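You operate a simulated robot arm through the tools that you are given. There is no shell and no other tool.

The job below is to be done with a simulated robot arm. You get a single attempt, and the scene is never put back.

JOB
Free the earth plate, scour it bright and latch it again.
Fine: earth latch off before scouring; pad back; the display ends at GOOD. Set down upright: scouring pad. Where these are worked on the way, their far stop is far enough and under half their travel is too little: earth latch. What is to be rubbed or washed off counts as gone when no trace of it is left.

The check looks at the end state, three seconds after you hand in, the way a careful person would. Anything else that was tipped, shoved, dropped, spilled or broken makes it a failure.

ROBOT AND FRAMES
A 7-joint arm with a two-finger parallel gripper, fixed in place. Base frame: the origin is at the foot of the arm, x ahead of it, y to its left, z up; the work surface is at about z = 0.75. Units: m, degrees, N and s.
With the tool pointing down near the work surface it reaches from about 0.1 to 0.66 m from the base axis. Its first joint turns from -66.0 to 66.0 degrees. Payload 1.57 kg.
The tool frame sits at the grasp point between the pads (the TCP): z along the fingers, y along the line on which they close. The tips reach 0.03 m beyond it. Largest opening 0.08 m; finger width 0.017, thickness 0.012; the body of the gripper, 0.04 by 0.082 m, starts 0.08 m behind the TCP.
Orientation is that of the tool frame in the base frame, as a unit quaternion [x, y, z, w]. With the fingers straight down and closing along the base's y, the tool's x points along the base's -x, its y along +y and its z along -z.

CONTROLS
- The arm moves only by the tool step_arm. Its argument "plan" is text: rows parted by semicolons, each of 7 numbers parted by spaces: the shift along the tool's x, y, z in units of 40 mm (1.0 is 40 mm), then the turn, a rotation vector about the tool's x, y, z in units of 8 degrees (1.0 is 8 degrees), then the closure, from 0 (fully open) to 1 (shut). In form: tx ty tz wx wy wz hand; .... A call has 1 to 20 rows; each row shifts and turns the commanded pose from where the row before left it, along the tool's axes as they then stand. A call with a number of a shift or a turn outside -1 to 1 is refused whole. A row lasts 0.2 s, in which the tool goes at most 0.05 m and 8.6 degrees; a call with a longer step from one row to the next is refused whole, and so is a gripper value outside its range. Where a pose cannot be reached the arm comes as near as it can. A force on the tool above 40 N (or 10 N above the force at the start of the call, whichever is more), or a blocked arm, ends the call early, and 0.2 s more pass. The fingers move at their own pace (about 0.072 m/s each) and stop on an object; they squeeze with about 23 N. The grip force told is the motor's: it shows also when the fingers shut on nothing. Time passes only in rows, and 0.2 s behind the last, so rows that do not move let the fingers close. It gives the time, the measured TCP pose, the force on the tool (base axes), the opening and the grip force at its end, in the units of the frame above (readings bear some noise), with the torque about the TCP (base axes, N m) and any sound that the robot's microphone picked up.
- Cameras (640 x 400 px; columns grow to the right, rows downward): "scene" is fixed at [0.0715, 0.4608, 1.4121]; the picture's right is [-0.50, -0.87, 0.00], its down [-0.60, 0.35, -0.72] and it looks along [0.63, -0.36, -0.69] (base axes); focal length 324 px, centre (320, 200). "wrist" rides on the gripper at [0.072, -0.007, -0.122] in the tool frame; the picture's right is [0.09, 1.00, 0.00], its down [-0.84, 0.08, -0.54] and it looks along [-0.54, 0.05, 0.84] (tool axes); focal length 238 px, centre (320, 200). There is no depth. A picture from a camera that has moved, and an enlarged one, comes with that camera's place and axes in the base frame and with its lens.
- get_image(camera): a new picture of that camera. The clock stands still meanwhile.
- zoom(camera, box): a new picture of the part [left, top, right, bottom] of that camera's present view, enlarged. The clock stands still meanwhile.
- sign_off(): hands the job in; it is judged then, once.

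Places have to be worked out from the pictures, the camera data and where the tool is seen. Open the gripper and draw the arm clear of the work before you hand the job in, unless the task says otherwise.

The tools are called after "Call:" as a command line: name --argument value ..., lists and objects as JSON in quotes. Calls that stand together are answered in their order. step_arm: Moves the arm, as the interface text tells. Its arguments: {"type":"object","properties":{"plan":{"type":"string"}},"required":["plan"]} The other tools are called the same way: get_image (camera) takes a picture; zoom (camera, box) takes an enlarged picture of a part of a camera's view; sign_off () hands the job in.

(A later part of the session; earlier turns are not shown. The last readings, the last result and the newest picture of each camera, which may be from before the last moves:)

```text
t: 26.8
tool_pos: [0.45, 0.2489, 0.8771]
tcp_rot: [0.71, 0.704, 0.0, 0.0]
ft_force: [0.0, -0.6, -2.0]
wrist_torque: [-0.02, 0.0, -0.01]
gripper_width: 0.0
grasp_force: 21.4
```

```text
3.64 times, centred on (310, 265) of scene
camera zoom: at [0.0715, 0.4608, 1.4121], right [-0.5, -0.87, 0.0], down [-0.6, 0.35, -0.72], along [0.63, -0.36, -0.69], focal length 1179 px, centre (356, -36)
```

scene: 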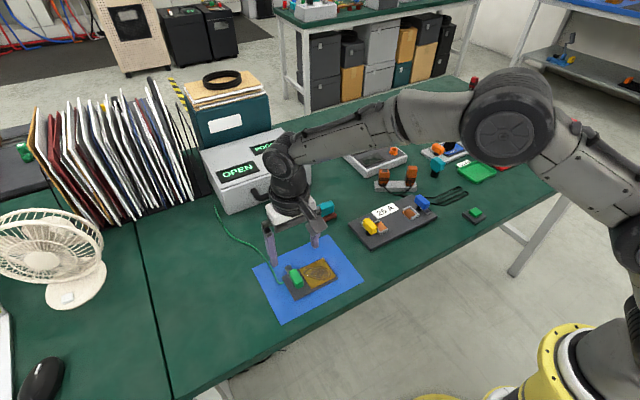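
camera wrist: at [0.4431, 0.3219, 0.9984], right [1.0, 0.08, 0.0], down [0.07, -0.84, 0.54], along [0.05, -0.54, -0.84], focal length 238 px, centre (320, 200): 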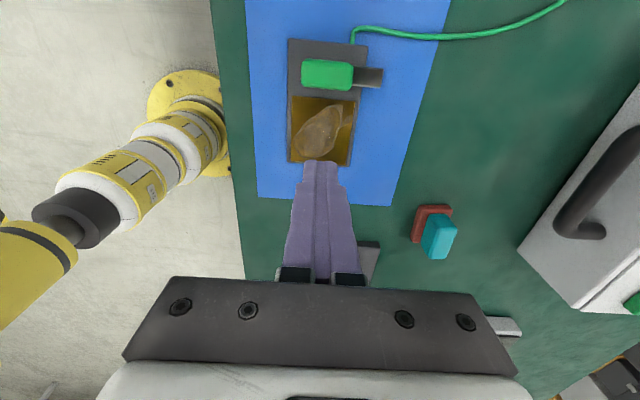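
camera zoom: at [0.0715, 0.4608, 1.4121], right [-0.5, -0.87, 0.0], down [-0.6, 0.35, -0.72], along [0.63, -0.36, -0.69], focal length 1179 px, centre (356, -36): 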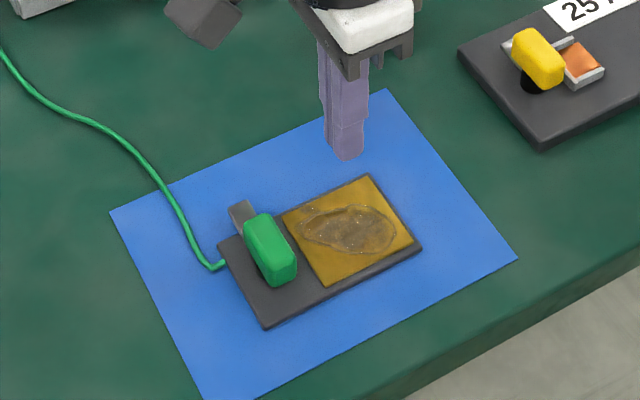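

The gripper closed on nothing: the pad slipped out. I look at where and how it stands now.

Call:
zoom --camera "scene" --box '[280, 170, 380, 240]'

Call:
zoom --camera "wrist" --box '[390, 180, 480, 280]'

```text
5.71 times, centred on (330, 205) of scene
camera zoom: at [0.0715, 0.4608, 1.4121], right [-0.5, -0.87, 0.0], down [-0.6, 0.35, -0.72], along [0.63, -0.36, -0.69], focal length 1853 px, centre (263, 171)
```

zoom: 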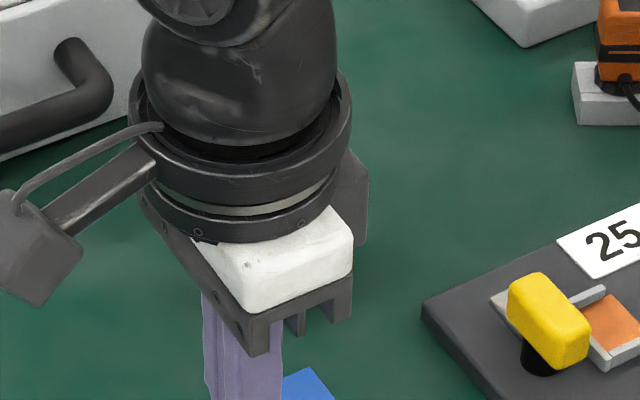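

```text
4.00 times, centred on (435, 230) of wrist
camera zoom: at [0.4431, 0.3219, 0.9984], right [1.0, 0.08, 0.0], down [0.07, -0.84, 0.54], along [0.05, -0.54, -0.84], focal length 953 px, centre (-140, 80)
```

zoom: 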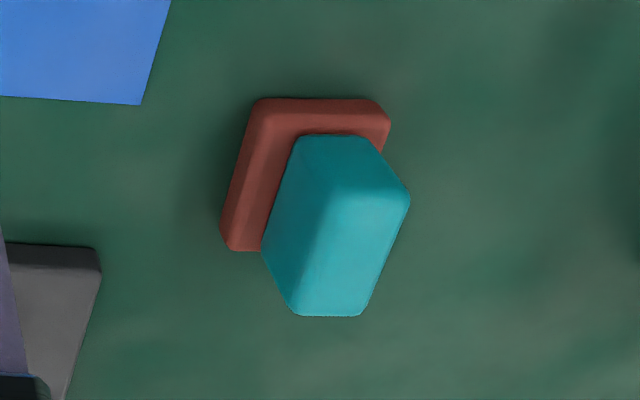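

The pad still stands upright near its original spot. I go back over it with the fingers open and look again before re-gripping more deeply and lifting slowly.

Call:
step_arm --plan "-0.467 0.653 0 0 0 0 0.3;-0.467 0.653 0 0 0 0 0.3;-0.467 0.653 0 0 0 0 0.3;-0.467 0.653 0 0 0 0 0.3;-0.467 0.653 0 0 0 0 0.3;-0.467 0.653 0 0 0 0 0.3;0 0 0 0 0 0 0.3"

Call:
zoom --camera "wrist" --box '[260, 90, 380, 200]'

Call:
zoom --camera "scene" --box '[280, 170, 380, 240]'

```text
t: 28.4
tool_pos: [0.6073, 0.136, 0.8765]
tcp_rot: [0.709, 0.705, 0.0, 0.0]
ft_force: [0.1, -0.6, 0.4]
wrist_torque: [0.01, -0.01, 0.0]
gripper_width: 0.0562
grasp_force: 0.0
```

```text
3.64 times, centred on (320, 145) of wrist
camera zoom: at [0.601, 0.2089, 0.9981], right [1.0, 0.09, 0.0], down [0.07, -0.84, 0.54], along [0.05, -0.54, -0.84], focal length 867 px, centre (320, 400)
```

zoom: 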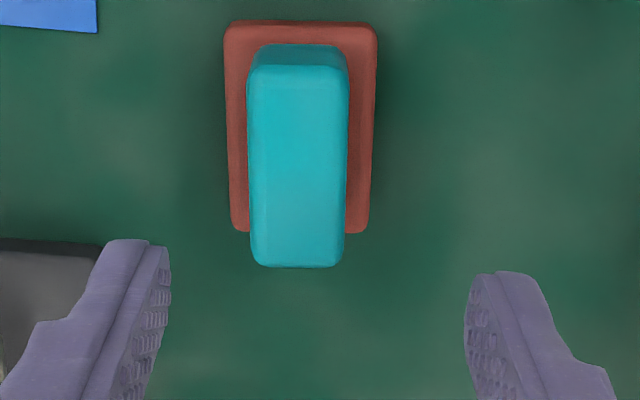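

```text
5.71 times, centred on (330, 205) of scene
camera zoom: at [0.0715, 0.4608, 1.4121], right [-0.5, -0.87, 0.0], down [-0.6, 0.35, -0.72], along [0.63, -0.36, -0.69], focal length 1853 px, centre (263, 171)
```

zoom: 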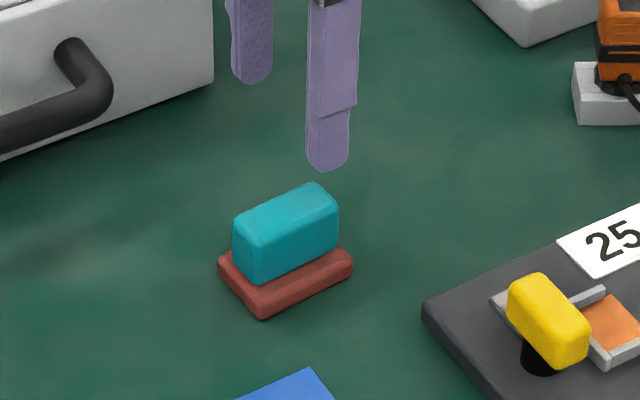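

The pad stands upright but shifted about (-5, +7.5) mm and turned roughly 4° counter-clockwise; it is now around (0.602, 0.1445). I align the tool to it and descend, then check before closing.

Call:
step_arm --plan "0.21 -0.125 0.5 0 0 -0.5 0.3;0 0 0.6 0 0 0 0.3;0 0 0.5 0 0 0 0.3;0 0 0.3 0 0 0 0.3;0 0 0 0 0 0 0.3"

Call:
zoom --camera "wrist" --box '[240, 110, 400, 230]'

Call:
zoom --camera "scene" --box '[280, 170, 380, 240]'

```text
t: 29.6
tool_pos: [0.5999, 0.1442, 0.7992]
tcp_rot: [0.685, 0.729, 0.001, 0.0]
ft_force: [-0.6, -0.2, -0.5]
wrist_torque: [0.04, 0.03, 0.0]
gripper_width: 0.056
grasp_force: 0.1
```

```text
3.33 times, centred on (320, 170) of wrist
camera zoom: at [0.5896, 0.2165, 0.9214], right [0.99, 0.15, 0.0], down [0.13, -0.83, 0.54], along [0.08, -0.54, -0.84], focal length 794 px, centre (320, 300)
```

zoom: 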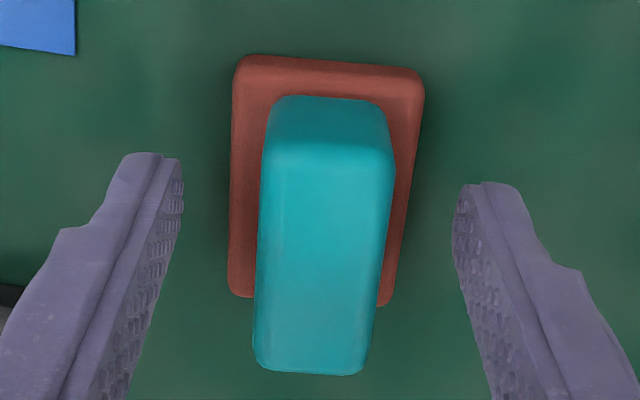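

```text
5.71 times, centred on (330, 205) of scene
camera zoom: at [0.0715, 0.4608, 1.4121], right [-0.5, -0.87, 0.0], down [-0.6, 0.35, -0.72], along [0.63, -0.36, -0.69], focal length 1853 px, centre (263, 171)
```

zoom: 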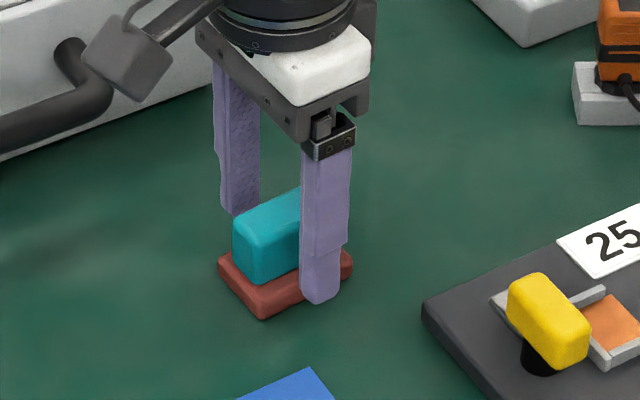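

The teal block is centred across the fingers and about 3 mm toward -y of the tool; I shift, go down to z≈0.794 and close, holding still to see the grip.

Call:
step_arm --plan "-0.07 0 0.125 0 0 0 0.3;0 0 0 0 0 0 1;0 0 0 0 0 0 1;0 0 0 0 0 0 1;0 0 0 0 0 0 1;0 0 0 0 0 0 1"

Call:
zoom --camera "wrist" --box '[240, 110, 400, 230]'

Call:
zoom --camera "scene" --box '[300, 190, 350, 230]'

```text
t: 31.0
tool_pos: [0.6002, 0.1414, 0.7941]
tcp_rot: [0.684, 0.729, -0.001, 0.0]
ft_force: [0.1, -1.1, 0.4]
wrist_torque: [-0.01, -0.02, -0.01]
gripper_width: 0.0227
grasp_force: 23.0
```

```text
3.33 times, centred on (320, 170) of wrist
camera zoom: at [0.5898, 0.2138, 0.9165], right [0.99, 0.15, 0.0], down [0.13, -0.83, 0.54], along [0.08, -0.54, -0.84], focal length 794 px, centre (320, 300)
```

zoom: 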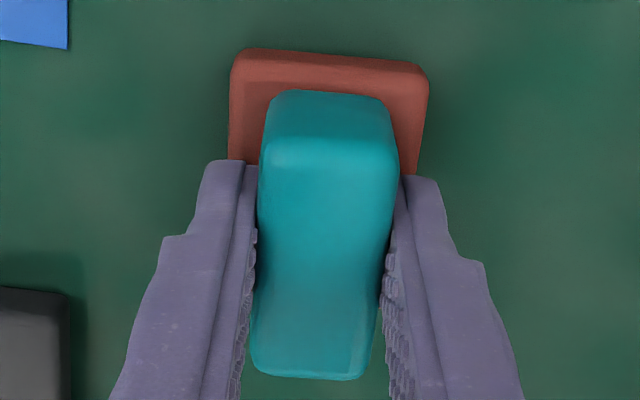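

```text
10.00 times, centred on (325, 210) of scene
camera zoom: at [0.0715, 0.4608, 1.4121], right [-0.5, -0.87, 0.0], down [-0.6, 0.35, -0.72], along [0.63, -0.36, -0.69], focal length 3243 px, centre (270, 100)
```

zoom: 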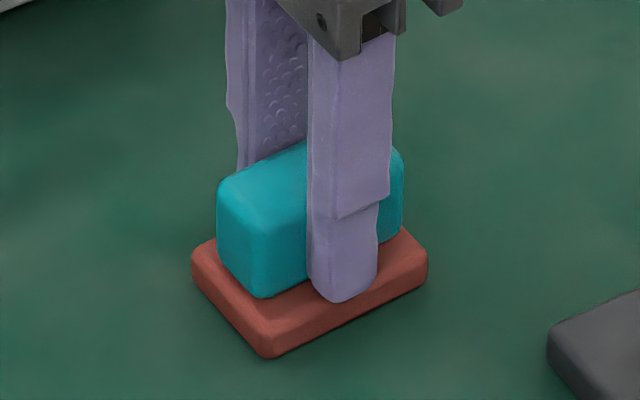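

The grip is 22.7 mm at 23 N. I lift slowly by 12 mm and check whether the pad comes along.

Call:
step_arm --plan "0 0 -0.05 0 0 0 1;0 0 -0.1 0 0 0 1;0 0 -0.1 0 0 0 1;0 0 -0.05 0 0 0 1"

Call:
zoom --camera "scene" --box '[300, 190, 350, 230]'

Call:
zoom --camera "wrist" --box '[240, 110, 400, 230]'

```text
t: 32.0
tool_pos: [0.6014, 0.1414, 0.8076]
tcp_rot: [0.684, 0.729, 0.0, -0.001]
ft_force: [0.2, 0.7, -0.4]
wrist_torque: [-0.01, -0.02, -0.05]
gripper_width: 0.0229
grasp_force: 23.3
```

```text
10.00 times, centred on (325, 210) of scene
camera zoom: at [0.0715, 0.4608, 1.4121], right [-0.5, -0.87, 0.0], down [-0.6, 0.35, -0.72], along [0.63, -0.36, -0.69], focal length 3243 px, centre (270, 100)
```

zoom: 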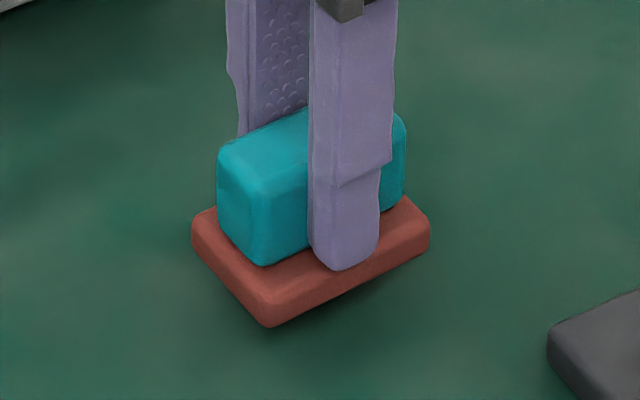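

```text
3.33 times, centred on (320, 170) of wrist
camera zoom: at [0.5898, 0.2135, 0.929], right [0.99, 0.15, 0.0], down [0.13, -0.83, 0.54], along [0.08, -0.54, -0.84], focal length 794 px, centre (320, 300)
```

zoom: 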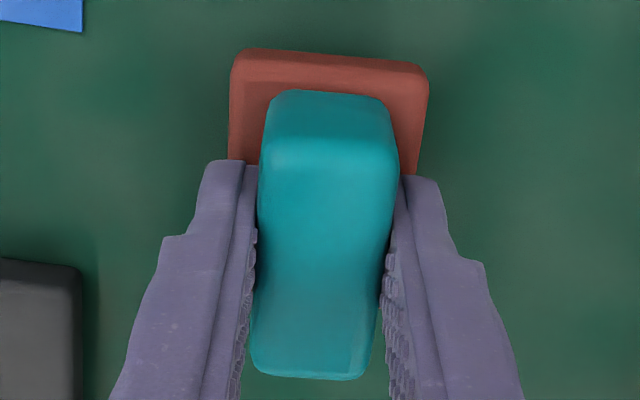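

The pad came up cleanly 12 mm with no slip. I keep lifting gently to about z 0.845 and check once more.

Call:
step_arm --plan "0 0 -0.1 0 0 0 1;0 0 -0.2 0 0 0 1;0 0 -0.25 0 0 0 1;0 0 -0.25 0 0 0 1;0 0 -0.1 0 0 0 1;0 0 0 0 0 0 1;0.05 -0.07 0 0 0 0 1;0.1 -0.14 0 0 0 0 1;0.05 -0.07 0 0 0 0 1;0 0 0 0 0 0 1"

Call:
zoom --camera "scene" --box '[280, 160, 380, 230]'

```text
t: 34.2
tool_pos: [0.5875, 0.1482, 0.8439]
tcp_rot: [0.685, 0.729, 0.0, -0.001]
ft_force: [-0.6, 0.2, 0.1]
wrist_torque: [-0.01, -0.02, -0.02]
gripper_width: 0.0229
grasp_force: 23.1
```

```text
5.71 times, centred on (330, 195) of scene
camera zoom: at [0.0715, 0.4608, 1.4121], right [-0.5, -0.87, 0.0], down [-0.6, 0.35, -0.72], along [0.63, -0.36, -0.69], focal length 1853 px, centre (263, 229)
```

zoom: 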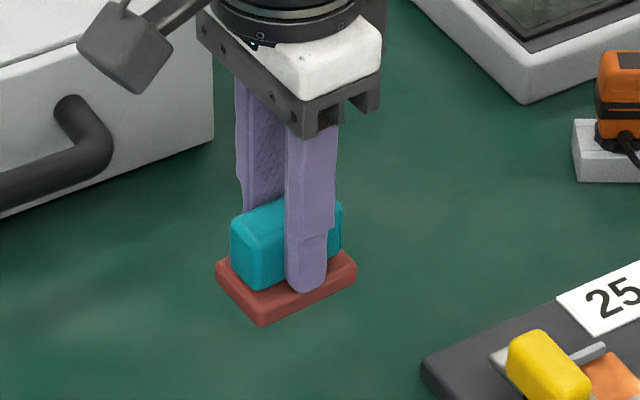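

Still held firmly. I square the pad up (turn -3.5°) and carry it at gentle speed over the plate centre at about (0.449, 0.248).

Call:
step_arm --plan "0 0 0 0 0 0.22 1;0 0 0 0 0 0.22 1;0.1 -0.139 0 0 0 0 1;0.2 -0.277 0 0 0 0 1;0.25 -0.346 0 0 0 0 1;0.25 -0.346 0 0 0 0 1;0.25 -0.346 0 0 0 0 1;0.25 -0.346 0 0 0 0 1;0.25 -0.346 0 0 0 0 1;0.25 -0.346 0 0 0 0 1;0.25 -0.346 0 0 0 0 1;0.2 -0.277 0 0 0 0 1;0.15 -0.208 0 0 0 0 1;0.1 -0.139 0 0 0 0 1;0 0 0 0 0 0 1"

Call:
get_image --camera "wrist"

Call:
zoom --camera "scene" --box '[250, 210, 370, 320]'

```text
t: 37.4
tool_pos: [0.4504, 0.2492, 0.8433]
tcp_rot: [0.706, 0.708, 0.001, 0.0]
ft_force: [-0.2, -0.1, -0.9]
wrist_torque: [0.02, 0.0, -0.01]
gripper_width: 0.0229
grasp_force: 23.3
```

```text
taken
camera wrist: at [0.444, 0.3214, 0.9649], right [1.0, 0.09, 0.0], down [0.08, -0.84, 0.54], along [0.05, -0.54, -0.84], focal length 238 px, centre (320, 200)
```

wrist: 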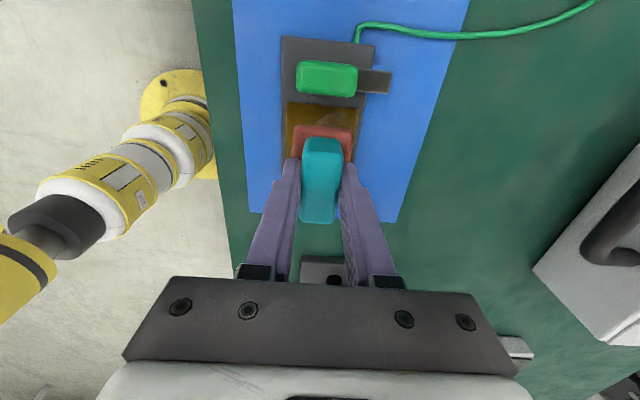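

```text
3.64 times, centred on (310, 265) of scene
camera zoom: at [0.0715, 0.4608, 1.4121], right [-0.5, -0.87, 0.0], down [-0.6, 0.35, -0.72], along [0.63, -0.36, -0.69], focal length 1179 px, centre (356, -36)
```

zoom: 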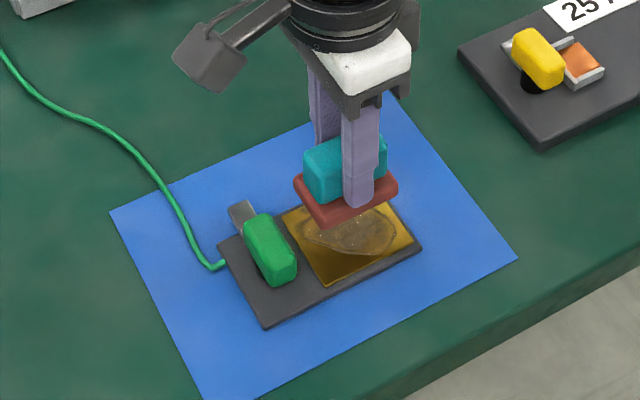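

The pad hangs level over the plate. I lower it in small steps until a contact force appears.

Call:
step_arm --plan "0 0 0.2 0 0 0 1;0 0 0.3 0 0 0 1;0 0 0.2 0 0 0 1;0 0 0.1 0 0 0 1;0 0 0 0 0 0 1"

Call:
zoom --camera "scene" --box '[270, 230, 360, 300]'

```text
t: 38.6
tool_pos: [0.4512, 0.2475, 0.8112]
tcp_rot: [0.707, 0.707, 0.001, 0.0]
ft_force: [0.0, 0.8, -0.7]
wrist_torque: [0.01, 0.02, 0.02]
gripper_width: 0.0233
grasp_force: 23.3
```

```text
5.71 times, centred on (315, 265) of scene
camera zoom: at [0.0715, 0.4608, 1.4121], right [-0.5, -0.87, 0.0], down [-0.6, 0.35, -0.72], along [0.63, -0.36, -0.69], focal length 1853 px, centre (349, -171)
```

zoom: 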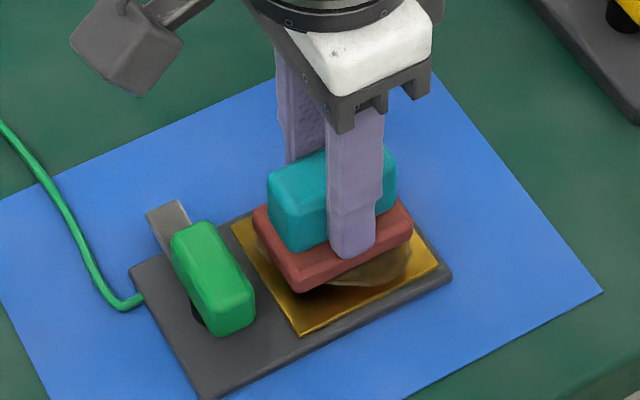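

Not touching yet at z 0.811 (force under 1 N). I go down in 1–2 mm steps.

Call:
step_arm --plan "0 0 0.05 0 0 0 1;0 0 0.05 0 0 0 1;0 0 0 0 0 0 1"

Call:
step_arm --plan "0 0 0.04 0 0 0 1;0 0 0 0 0 0 1"

```text
t: 39.4
tool_pos: [0.4506, 0.2482, 0.808]
tcp_rot: [0.706, 0.708, -0.001, 0.0]
ft_force: [0.4, -0.6, -0.8]
wrist_torque: [0.0, 0.0, 0.0]
gripper_width: 0.0234
grasp_force: 23.2
```

```text
t: 40.0
tool_pos: [0.4494, 0.2486, 0.8059]
tcp_rot: [0.707, 0.707, 0.001, -0.001]
ft_force: [0.1, -0.2, 0.0]
wrist_torque: [0.04, 0.01, 0.02]
gripper_width: 0.0234
grasp_force: 23.2
```

Still free at 0.806; continuing down 1.5 mm at a time.

Call:
step_arm --plan "0 0 0.04 0 0 0 1;0 0 0 0 0 0 1"

Call:
step_arm --plan "0 0 0.04 0 0 0 1;0 0 0 0 0 0 1"

```text
t: 40.6
tool_pos: [0.4502, 0.2484, 0.8045]
tcp_rot: [0.707, 0.707, 0.0, 0.0]
ft_force: [-0.8, -0.5, 0.1]
wrist_torque: [-0.01, -0.05, 0.01]
gripper_width: 0.0232
grasp_force: 23.2
```

```text
t: 41.2
tool_pos: [0.4515, 0.2485, 0.803]
tcp_rot: [0.706, 0.708, 0.0, 0.0]
ft_force: [-4.1, -0.3, 9.7]
wrist_torque: [-0.09, 0.21, 0.0]
gripper_width: 0.0231
grasp_force: 22.8
```

Contact at z≈0.803 with about 10 N. I start scouring with strokes along x (the direction the fingers push firmly).

Call:
step_arm --plan "0 0.1 0 0 0 0 1;0 0.2 0 0 0 0 1;0 0.1 0 0 0 0 1;0 -0.2 0 0 0 0 1;0 -0.2 0 0 0 0 1;0 -0.2 0 0 0 0 1;0 -0.2 0 0 0 0 1;0 0.2 0 0 0 0 1;0 0.2 0 0 0 0 1;0 0.2 0 0 0 0 1;0 0.2 0 0 0 0 1;0 -0.2 0 0 0 0 1;0 -0.2 0 0 0 0 1;0 -0.2 0 0 0 0 1;0 -0.2 0 0 0 0 1"

Call:
zoom --camera "scene" --box '[270, 230, 360, 300]'

Call:
zoom --camera "wrist" --box '[240, 60, 400, 240]'

```text
t: 44.4
tool_pos: [0.4361, 0.2486, 0.8035]
tcp_rot: [0.707, 0.708, 0.002, 0.0]
ft_force: [6.7, -0.3, 14.9]
wrist_torque: [0.03, -0.21, -0.04]
gripper_width: 0.0231
grasp_force: 23.3
```

```text
5.71 times, centred on (315, 265) of scene
camera zoom: at [0.0715, 0.4607, 1.4121], right [-0.5, -0.87, 0.0], down [-0.6, 0.35, -0.72], along [0.63, -0.36, -0.69], focal length 1853 px, centre (349, -171)
```

zoom: 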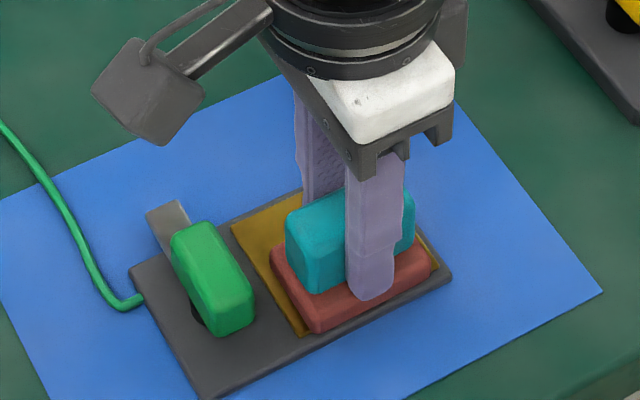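

```text
2.22 times, centred on (320, 150) of wrist
camera zoom: at [0.4283, 0.3215, 0.925], right [1.0, 0.09, 0.0], down [0.08, -0.84, 0.54], along [0.05, -0.54, -0.84], focal length 530 px, centre (320, 311)
```

zoom: 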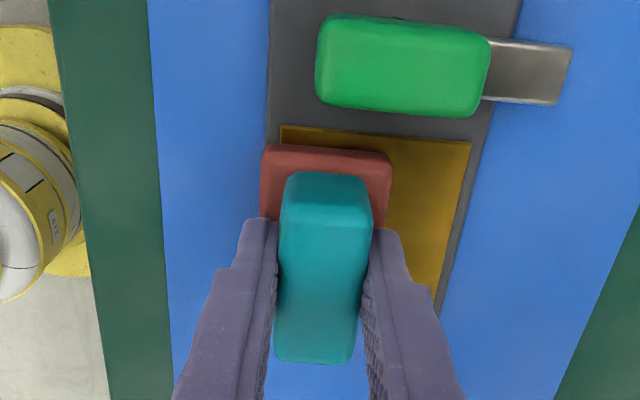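

The visible part of the plate already shows plain bright metal without the grey film. I keep scouring with strokes offset in +y and then -y to reach the plate's edges.

Call:
step_arm --plan "0.1 0 0 0 0 0 1;0 0.2 0 0 0 0 1;0 0.2 0 0 0 0 1;0 0.2 0 0 0 0 1;0 0.2 0 0 0 0 1;0 -0.2 0 0 0 0 1;0 -0.2 0 0 0 0 1;0 -0.2 0 0 0 0 1;0 -0.2 0 0 0 0 1;-0.12 0 0 0 0 0 1;-0.12 0 0 0 0 0 1;0 0.2 0 0 0 0 1;0 0.2 0 0 0 0 1;0 0.2 0 0 0 0 1;0 0.2 0 0 0 0 1;0 -0.2 0 0 0 0 1;0 -0.2 0 0 0 0 1;0 -0.2 0 0 0 0 1;0 -0.2 0 0 0 0 1"

Call:
zoom --camera "scene" --box '[270, 230, 360, 300]'

Call:
zoom --camera "wrist" --box '[240, 60, 400, 240]'

```text
t: 48.4
tool_pos: [0.4327, 0.242, 0.8038]
tcp_rot: [0.706, 0.708, 0.001, 0.001]
ft_force: [5.3, -0.8, 8.4]
wrist_torque: [-0.05, -0.15, 0.04]
gripper_width: 0.0232
grasp_force: 23.0
```

```text
5.71 times, centred on (315, 265) of scene
camera zoom: at [0.0715, 0.4607, 1.4121], right [-0.5, -0.87, 0.0], down [-0.6, 0.35, -0.72], along [0.63, -0.36, -0.69], focal length 1853 px, centre (349, -171)
```

zoom: 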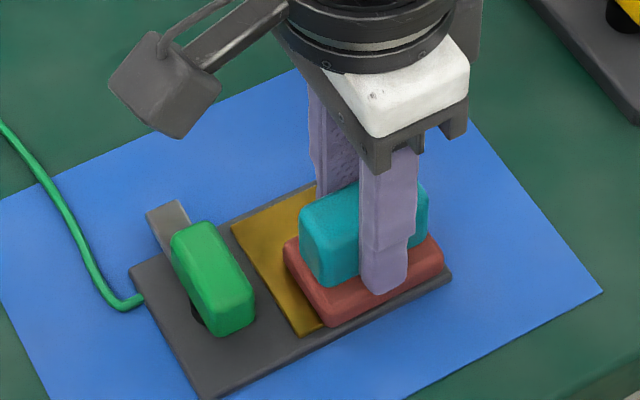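

```text
2.22 times, centred on (320, 150) of wrist
camera zoom: at [0.4283, 0.3156, 0.9246], right [1.0, 0.09, 0.0], down [0.08, -0.84, 0.54], along [0.05, -0.54, -0.84], focal length 530 px, centre (320, 311)
```

zoom: 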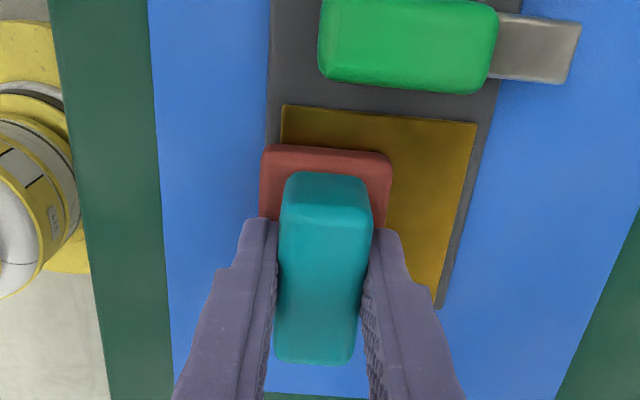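

The film looks gone where visible. One more centre pass and then I lift straight up to inspect the plate.

Call:
step_arm --plan "0.15 0 0 0 0 0 1;0 0.2 0 0 0 0 1;0 0.2 0 0 0 0 1;0 0.2 0 0 0 0 1;0 0.2 0 0 0 0 1;0 -0.2 0 0 0 0 1;0 -0.2 0 0 0 0 1;0 -0.2 0 0 0 0 1;0 -0.2 0 0 0 0 1;0 0.2 0 0 0 0 1;0 0.2 0 0 0 0 1;0 0 -0.1 0 0 0 1;0 0 -0.2 0 0 0 1;0 0 -0.25 0 0 0 1;0 0 -0.25 0 0 0 1;0 0 -0.25 0 0 0 1;0 0 -0.2 0 0 0 1;0 0 -0.1 0 0 0 1;0 0 0 0 0 0 1"

Call:
get_image --camera "wrist"

Call:
zoom --camera "scene" --box '[270, 230, 360, 300]'

Call:
zoom --camera "scene" --box '[190, 120, 330, 220]'

```text
t: 52.4
tool_pos: [0.4505, 0.2487, 0.8558]
tcp_rot: [0.706, 0.708, 0.0, 0.0]
ft_force: [-0.2, -0.4, -0.9]
wrist_torque: [0.03, 0.0, -0.01]
gripper_width: 0.0233
grasp_force: 22.5
```

```text
taken
camera wrist: at [0.444, 0.3214, 0.9784], right [1.0, 0.09, 0.0], down [0.08, -0.84, 0.54], along [0.05, -0.54, -0.84], focal length 238 px, centre (320, 200)
```

wrist: 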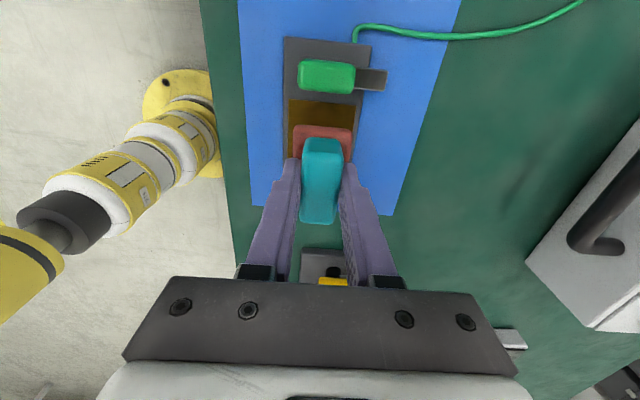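

```text
5.71 times, centred on (315, 265) of scene
camera zoom: at [0.0715, 0.4608, 1.4121], right [-0.5, -0.87, 0.0], down [-0.6, 0.35, -0.72], along [0.63, -0.36, -0.69], focal length 1853 px, centre (349, -171)
```

zoom: 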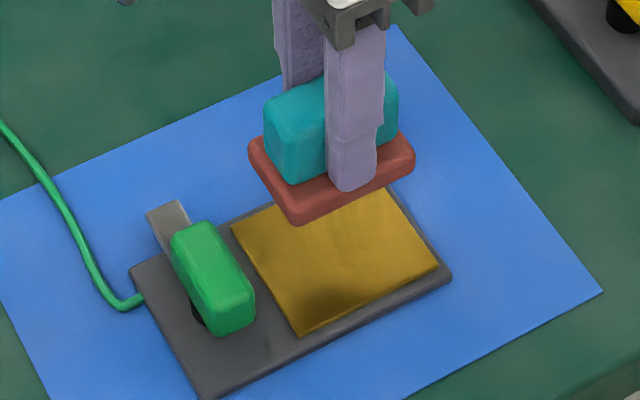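

```text
4.00 times, centred on (260, 170) of scene
camera zoom: at [0.0715, 0.4608, 1.4121], right [-0.5, -0.87, 0.0], down [-0.6, 0.35, -0.72], along [0.63, -0.36, -0.69], focal length 1297 px, centre (560, 320)
```

zoom: 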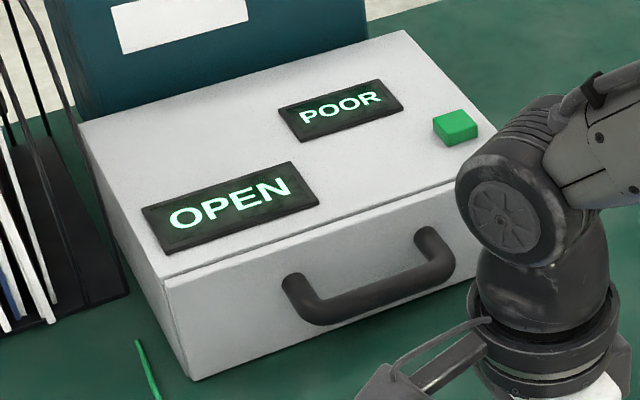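

The film is gone, only the pad's shadow lies on the plate; the display still says POOR. I carry the pad halfway back and inspect the plate unobstructed.

Call:
step_arm --plan "-0.086 0.119 0 0 0 0 1;-0.173 0.238 0 0 0 0 1;-0.288 0.397 0 0 0 0 1;-0.288 0.397 0 0 0 0 1;-0.288 0.397 0 0 0 0 1;-0.173 0.238 0 0 0 0 1;-0.115 0.159 0 0 0 0 1;0 0 0 0 0 0 1"

Call:
zoom --camera "scene" --box '[280, 245, 350, 300]'

Call:
get_image --camera "wrist"

```text
t: 54.2
tool_pos: [0.5283, 0.1924, 0.8578]
tcp_rot: [0.706, 0.708, 0.0, 0.0]
ft_force: [-0.1, 0.2, -0.2]
wrist_torque: [0.01, 0.02, -0.01]
gripper_width: 0.0232
grasp_force: 23.3
```

```text
7.27 times, centred on (315, 272) of scene
camera zoom: at [0.0715, 0.4608, 1.4121], right [-0.5, -0.87, 0.0], down [-0.6, 0.35, -0.72], along [0.63, -0.36, -0.69], focal length 2359 px, centre (356, -327)
```

zoom: 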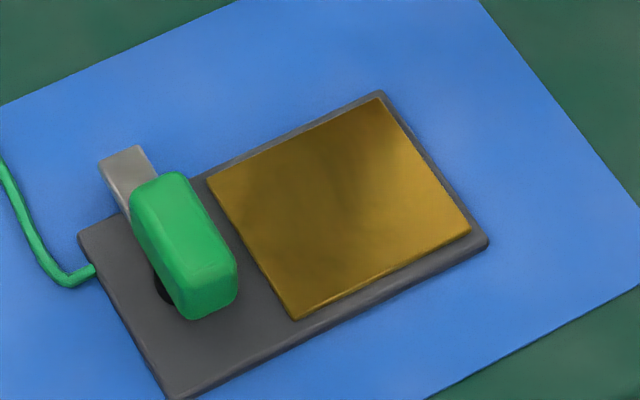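

```text
taken
camera wrist: at [0.5224, 0.2657, 0.9784], right [1.0, 0.09, 0.0], down [0.08, -0.84, 0.54], along [0.05, -0.54, -0.84], focal length 238 px, centre (320, 200)
```

wrist: 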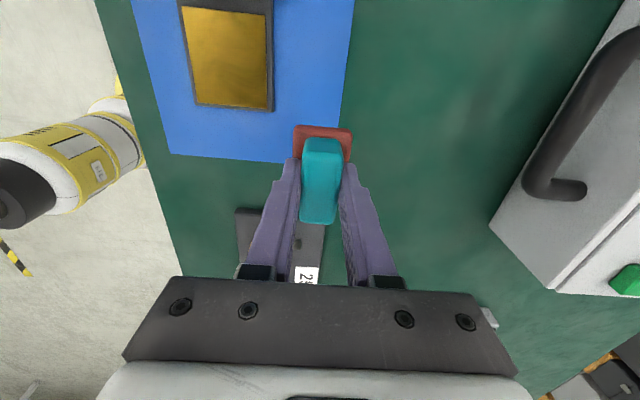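

I zoom on the plate from the wrist camera to check for any trace left.

Call:
zoom --camera "wrist" --box '[175, 0, 285, 115]'

```text
3.48 times, centred on (230, 58) of wrist
camera zoom: at [0.5224, 0.2657, 0.9784], right [1.0, 0.09, 0.0], down [0.08, -0.84, 0.54], along [0.05, -0.54, -0.84], focal length 829 px, centre (633, 696)
```

zoom: 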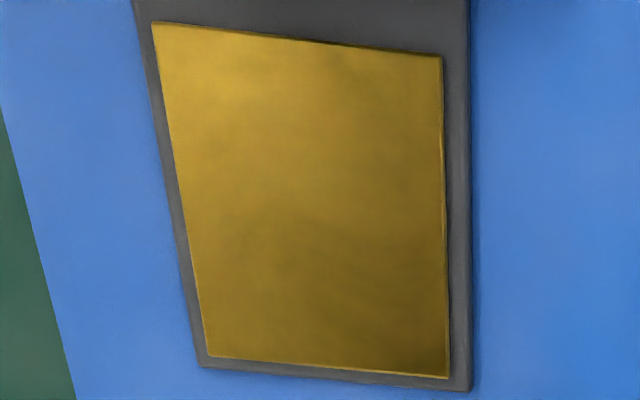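

The plate is uniformly bright, the faint shading being the arm's shadow/reflection (it moved with the arm). I carry the pad the rest of the way to its original place at (0.6056, 0.136).

Call:
step_arm --plan "-0.086 0.119 0 0 0 0 1;-0.173 0.238 0 0 0 0 1;-0.288 0.397 0 0 0 0 1;-0.288 0.397 0 0 0 0 1;-0.288 0.397 0 0 0 0 1;-0.173 0.238 0 0 0 0 1;-0.115 0.159 0 0 0 0 1;0 0 0.2 0 0 0 1;0 0 0.3 0 0 0 1;0 0 0.3 0 0 0 1;0 0 0.3 0 0 0 1;0 0 0.2 0 0 0 1;0 0 0 0 0 0 1"

Call:
zoom --camera "scene" --box '[280, 170, 380, 240]'

Call:
zoom --camera "scene" --box '[280, 245, 350, 300]'

```text
t: 57.0
tool_pos: [0.6059, 0.1367, 0.8045]
tcp_rot: [0.706, 0.708, 0.0, 0.0]
ft_force: [-0.5, -0.3, -0.3]
wrist_torque: [0.01, 0.02, -0.02]
gripper_width: 0.0229
grasp_force: 23.5
```

```text
5.71 times, centred on (330, 205) of scene
camera zoom: at [0.0715, 0.4608, 1.4121], right [-0.5, -0.87, 0.0], down [-0.6, 0.35, -0.72], along [0.63, -0.36, -0.69], focal length 1853 px, centre (263, 171)
```

zoom: 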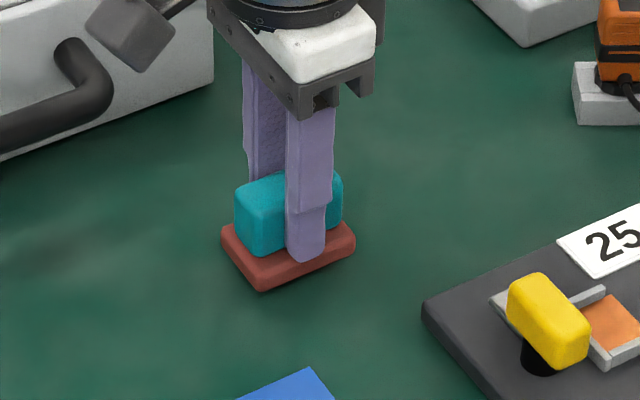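

```text
7.27 times, centred on (315, 272) of scene
camera zoom: at [0.0715, 0.4608, 1.4121], right [-0.5, -0.87, 0.0], down [-0.6, 0.35, -0.72], along [0.63, -0.36, -0.69], focal length 2359 px, centre (356, -327)
```

zoom: 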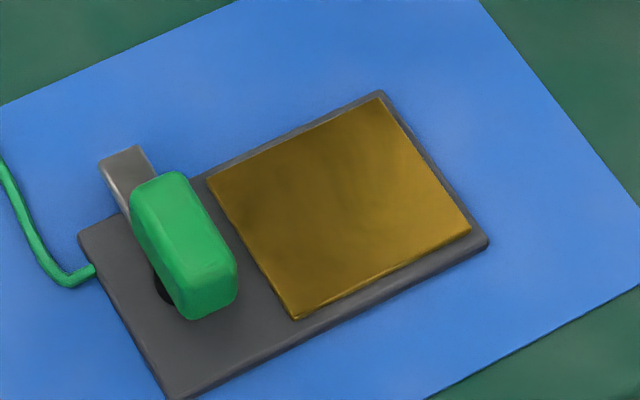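

The pad hangs about 10 mm over its original footprint (corner pixels match within a pixel or two). I lower it until it rests on the table.

Call:
step_arm --plan "-0.015 -0.005 0.1 0 0 0 1;0 0 0.08 0 0 0 1;0 0 0.03 0 0 0 1;0 0 0 0 0 0 1"

Call:
zoom --camera "scene" --box '[280, 170, 380, 240]'

```text
t: 58.0
tool_pos: [0.6055, 0.1356, 0.7955]
tcp_rot: [0.707, 0.707, -0.001, 0.0]
ft_force: [-0.5, 0.5, -0.3]
wrist_torque: [0.01, -0.05, 0.02]
gripper_width: 0.023
grasp_force: 23.0
```

```text
5.71 times, centred on (330, 205) of scene
camera zoom: at [0.0715, 0.4608, 1.4121], right [-0.5, -0.87, 0.0], down [-0.6, 0.35, -0.72], along [0.63, -0.36, -0.69], focal length 1853 px, centre (263, 171)
```

zoom: 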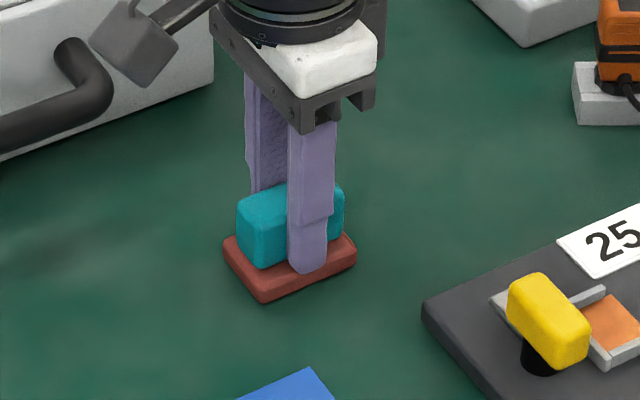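

About 2 mm still to go. I lower in 0.6–1 mm steps until a slight contact force shows.

Call:
step_arm --plan "0 0 0.025 0 0 0 1;0 0 0 0 0 0 1"

Call:
step_arm --plan "0 0 0.015 0 0 0 1;0 0 0 0 0 0 1"

```text
t: 58.6
tool_pos: [0.6066, 0.136, 0.795]
tcp_rot: [0.707, 0.708, 0.0, 0.0]
ft_force: [0.8, -0.4, -0.7]
wrist_torque: [0.0, 0.01, -0.01]
gripper_width: 0.0233
grasp_force: 22.7
```

```text
t: 59.2
tool_pos: [0.6066, 0.1372, 0.7949]
tcp_rot: [0.706, 0.708, 0.0, 0.0]
ft_force: [-0.4, 0.0, 0.7]
wrist_torque: [0.02, -0.01, 0.01]
gripper_width: 0.0231
grasp_force: 22.8
```

Not yet clearly in contact; two more fine steps.

Call:
step_arm --plan "0 0 0.015 0 0 0 1;0 0 0 0 0 0 1"

Call:
zoom --camera "scene" --box '[300, 190, 350, 230]'

```text
t: 59.8
tool_pos: [0.6055, 0.1356, 0.7941]
tcp_rot: [0.707, 0.708, 0.0, 0.0]
ft_force: [-0.7, -0.6, -0.1]
wrist_torque: [0.01, 0.0, 0.01]
gripper_width: 0.0229
grasp_force: 22.7
```

```text
10.00 times, centred on (325, 210) of scene
camera zoom: at [0.0715, 0.4608, 1.4121], right [-0.5, -0.87, 0.0], down [-0.6, 0.35, -0.72], along [0.63, -0.36, -0.69], focal length 3243 px, centre (270, 100)
```

zoom: 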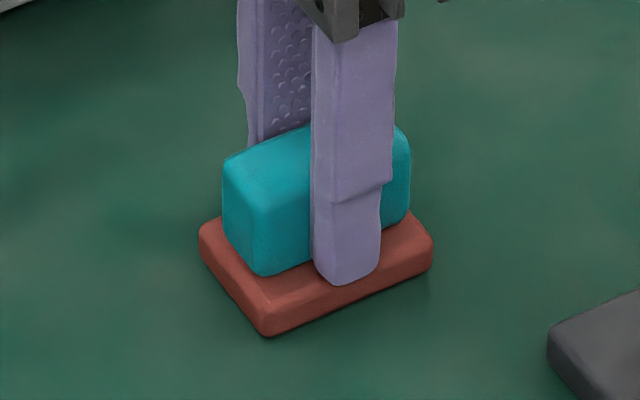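

The sole is now practically down; one more sub-millimetre step to feel the table before I open.

Call:
step_arm --plan "0 0 0.015 0 0 0 1;0 0 0 0 0 0 1"

Call:
step_arm --plan "0 0 0.015 0 0 0 1;0 0 0 0 0 0 1"

```text
t: 60.4
tool_pos: [0.6061, 0.1367, 0.7928]
tcp_rot: [0.707, 0.708, 0.0, -0.001]
ft_force: [-2.1, 0.6, 4.4]
wrist_torque: [-0.03, 0.08, 0.01]
gripper_width: 0.0231
grasp_force: 22.6
```

```text
t: 61.0
tool_pos: [0.6064, 0.136, 0.7953]
tcp_rot: [0.706, 0.708, 0.0, 0.001]
ft_force: [-3.0, 0.4, 9.5]
wrist_torque: [-0.04, 0.17, 0.02]
gripper_width: 0.0232
grasp_force: 23.1
```

The pad is on the table (9.5 N). I ease back up about 0.8 mm, open the fingers and rise straight up.

Call:
step_arm --plan "0 0 -0.02 0 0 0 1;0 0 0 0 0 0 0.9;0 0 0 0 0 0 0.5;0 0 0 0 0 0 0.3;0 0 0 0 0 0 0.3;0 0 -0.3 0 0 0 0.3;0 0 -0.8 0 0 0 0.3;0 0 -0.9 0 0 0 0.3;0 0 0 0 0 0 0.3"

Call:
zoom --camera "scene" --box '[280, 170, 380, 240]'

Call:
zoom --camera "wrist" --box '[260, 90, 380, 200]'

```text
t: 63.0
tool_pos: [0.6063, 0.135, 0.8735]
tcp_rot: [0.707, 0.707, -0.001, 0.001]
ft_force: [-0.7, 0.2, -0.8]
wrist_torque: [-0.02, -0.02, 0.0]
gripper_width: 0.0559
grasp_force: 0.1
```

```text
5.71 times, centred on (330, 205) of scene
camera zoom: at [0.0715, 0.4608, 1.4121], right [-0.5, -0.87, 0.0], down [-0.6, 0.35, -0.72], along [0.63, -0.36, -0.69], focal length 1853 px, centre (263, 171)
```

zoom: 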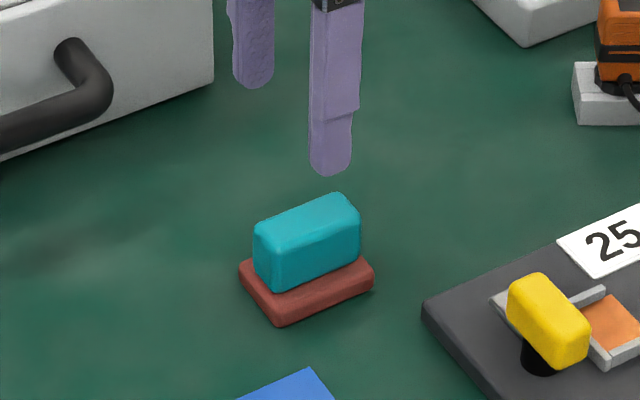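

```text
3.64 times, centred on (320, 145) of wrist
camera zoom: at [0.5997, 0.2082, 0.9956], right [1.0, 0.09, 0.0], down [0.08, -0.84, 0.54], along [0.05, -0.54, -0.84], focal length 867 px, centre (320, 400)
```

zoom: 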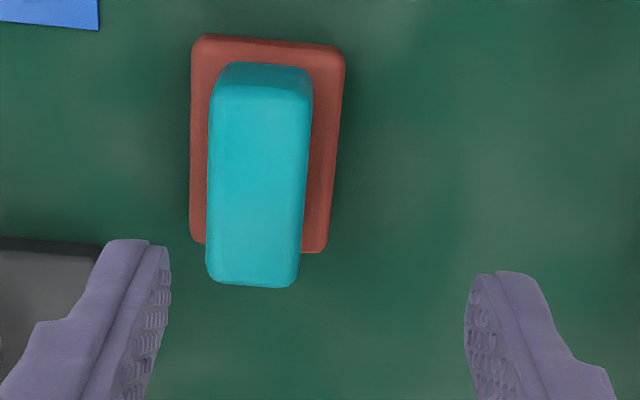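

On opening, the pad was dragged about 16 mm toward -x (tips were still pressing on the sole), though it stands upright and square. I go back over it at x≈0.590 to re-grip and set it back properly.

Call:
step_arm --plan "0 -0.4 0 0 0 0 0.3;0 0 0.6 0 0 0 0.3;0 0 0.6 0 0 0 0.3;0 0 0.4 0 0 0 0.3;0 0 0.2 0 0 0 0.3;0 0 0 0 0 0 0.3"

Call:
zoom --camera "wrist" --box '[240, 110, 400, 230]'

Call:
zoom --camera "scene" --box '[300, 190, 350, 230]'

```text
t: 64.4
tool_pos: [0.5907, 0.1364, 0.8007]
tcp_rot: [0.707, 0.707, 0.0, 0.0]
ft_force: [0.3, -0.1, -0.2]
wrist_torque: [0.0, 0.03, 0.01]
gripper_width: 0.0561
grasp_force: 0.0
```

```text
3.33 times, centred on (320, 170) of wrist
camera zoom: at [0.5845, 0.209, 0.9227], right [1.0, 0.09, 0.0], down [0.08, -0.84, 0.54], along [0.05, -0.54, -0.84], focal length 794 px, centre (320, 300)
```

zoom: 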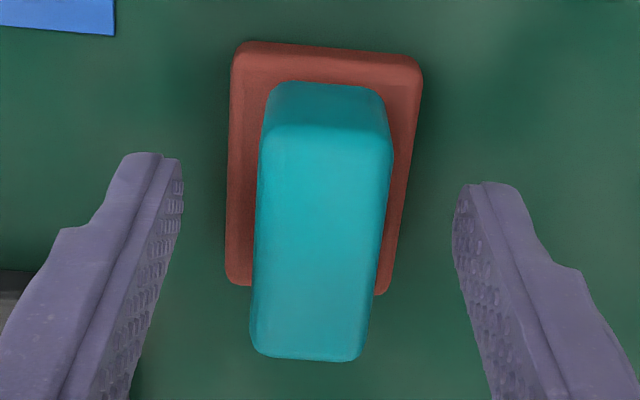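

```text
10.00 times, centred on (325, 210) of scene
camera zoom: at [0.0715, 0.4608, 1.4121], right [-0.5, -0.87, 0.0], down [-0.6, 0.35, -0.72], along [0.63, -0.36, -0.69], focal length 3243 px, centre (270, 100)
```

zoom: 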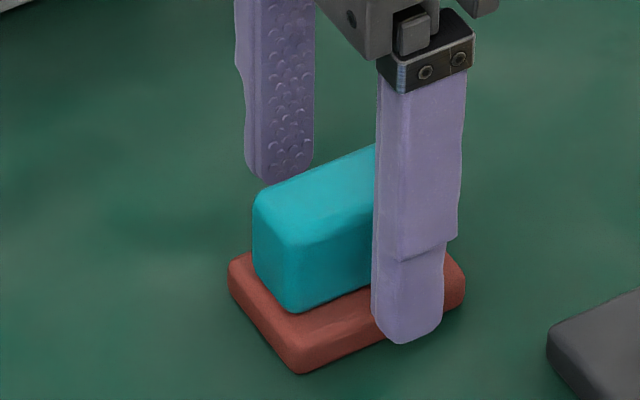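

Well centred. I lower 4 mm, close, lift about 6 mm, move 15.5 mm in +x slowly, and come back down to just above contact.

Call:
step_arm --plan "0 0 0.1 0 0 0 0.3;0 0 0 0 0 0 1;0 0 0 0 0 0 1;0 0 0 0 0 0 1;0 0 0 0 0 0 1;0 0 -0.05 0 0 0 1;0 0 -0.1 0 0 0 1;0 0 -0.05 0 0 0 1;0 0.05 0 0 0 0 1;0 0.1 0 0 0 0 1;0 0.1 0 0 0 0 1;0 0.1 0 0 0 0 1;0 0.04 0 0 0 0 1;0 0 0 0 0 0 1"

Call:
zoom --camera "scene" --box '[280, 170, 380, 240]'

Call:
zoom --camera "wrist" --box '[240, 110, 400, 230]'

```text
t: 67.4
tool_pos: [0.6057, 0.1356, 0.8048]
tcp_rot: [0.706, 0.708, 0.0, 0.0]
ft_force: [-0.8, -0.5, 0.2]
wrist_torque: [0.0, -0.02, -0.01]
gripper_width: 0.0231
grasp_force: 23.3
```

```text
5.71 times, centred on (330, 205) of scene
camera zoom: at [0.0715, 0.4608, 1.4121], right [-0.5, -0.87, 0.0], down [-0.6, 0.35, -0.72], along [0.63, -0.36, -0.69], focal length 1853 px, centre (263, 171)
```

zoom: 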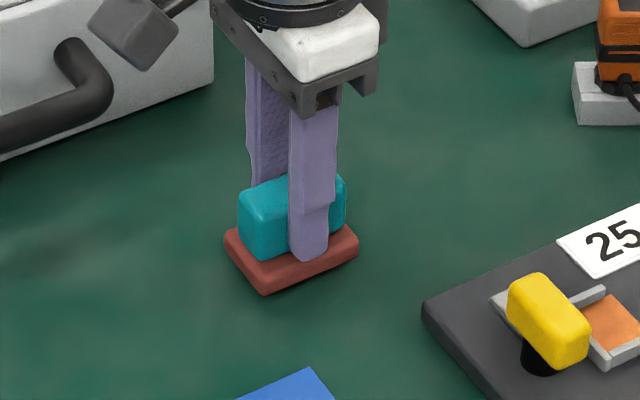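

```text
3.33 times, centred on (320, 170) of wrist
camera zoom: at [0.5992, 0.2083, 0.927], right [1.0, 0.09, 0.0], down [0.08, -0.84, 0.54], along [0.05, -0.54, -0.84], focal length 794 px, centre (320, 300)
```

zoom: 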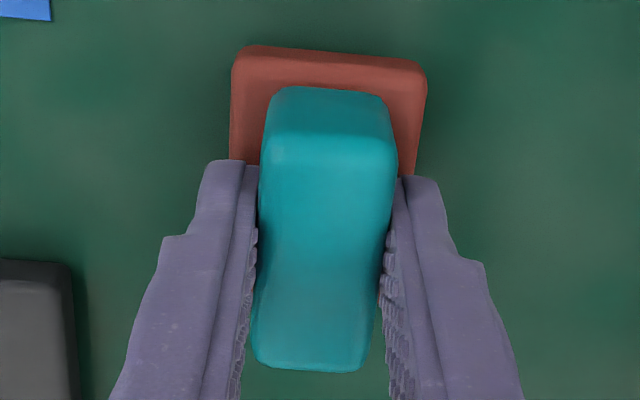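

Lined up within about 1 px of the original outline. I lower 7.2 mm, then feel for contact.

Call:
step_arm --plan "0 0 0.08 0 0 0 1;0 0 0.07 0 0 0 1;0 0 0.03 0 0 0 1;0 0 0 0 0 0 1"

Call:
step_arm --plan "0 0 0.012 0 0 0 1;0 0 0 0 0 0 1"

```text
t: 68.4
tool_pos: [0.6047, 0.1358, 0.7982]
tcp_rot: [0.707, 0.707, 0.0, 0.0]
ft_force: [-0.3, 0.4, -1.2]
wrist_torque: [0.0, 0.0, 0.0]
gripper_width: 0.0232
grasp_force: 22.8
```

```text
t: 69.0
tool_pos: [0.6059, 0.1351, 0.7981]
tcp_rot: [0.706, 0.708, 0.0, 0.0]
ft_force: [-0.5, -0.2, -0.2]
wrist_torque: [0.03, 0.03, 0.01]
gripper_width: 0.0231
grasp_force: 23.3
```

Near zero force; another half-millimetre step.

Call:
step_arm --plan "0 0 0.012 0 0 0 1;0 0 0 0 0 0 1"

Call:
zoom --camera "scene" --box '[280, 170, 380, 240]'

```text
t: 69.6
tool_pos: [0.6068, 0.1367, 0.7981]
tcp_rot: [0.707, 0.708, 0.0, 0.0]
ft_force: [1.0, 0.5, 0.1]
wrist_torque: [-0.05, 0.03, 0.01]
gripper_width: 0.0228
grasp_force: 23.2
```

```text
5.71 times, centred on (330, 205) of scene
camera zoom: at [0.0715, 0.4608, 1.4121], right [-0.5, -0.87, 0.0], down [-0.6, 0.35, -0.72], along [0.63, -0.36, -0.69], focal length 1853 px, centre (263, 171)
```

zoom: 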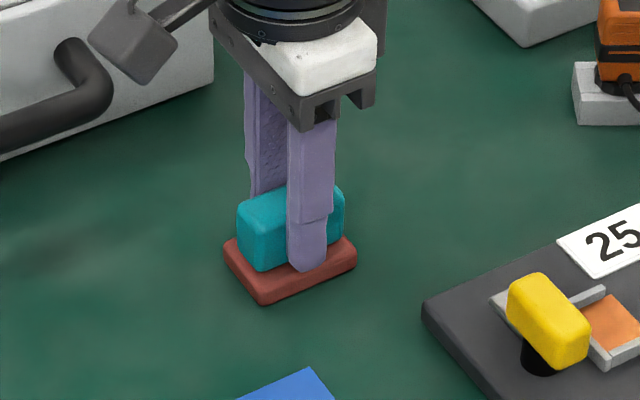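

Less than 1 mm from the table with no pressing force. I open the fingers only slightly first and check that the pad stays put.

Call:
step_arm --plan "0 0 0.006 0 0 0 1;0 0 0 0 0 0 0.65;0 0 0 0 0 0 0.65;0 0 0 0 0 0 0.65"

Call:
zoom --camera "scene" --box '[280, 170, 380, 240]'

Call:
zoom --camera "wrist" --box '[240, 110, 400, 230]'

```text
t: 70.6
tool_pos: [0.6059, 0.136, 0.7967]
tcp_rot: [0.707, 0.708, 0.0, 0.0]
ft_force: [-0.1, 0.1, 0.2]
wrist_torque: [0.04, 0.0, 0.0]
gripper_width: 0.0281
grasp_force: 0.0
```

```text
5.71 times, centred on (330, 205) of scene
camera zoom: at [0.0715, 0.4608, 1.4121], right [-0.5, -0.87, 0.0], down [-0.6, 0.35, -0.72], along [0.63, -0.36, -0.69], focal length 1853 px, centre (263, 171)
```

zoom: 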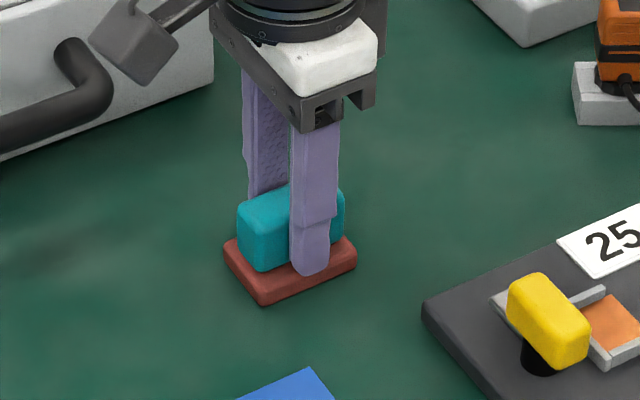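

```text
3.33 times, centred on (320, 170) of wrist
camera zoom: at [0.5995, 0.2086, 0.919], right [1.0, 0.09, 0.0], down [0.08, -0.84, 0.54], along [0.05, -0.54, -0.84], focal length 794 px, centre (320, 300)
```

zoom: 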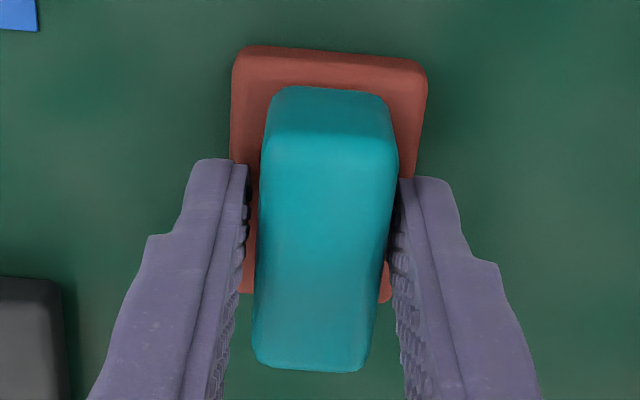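

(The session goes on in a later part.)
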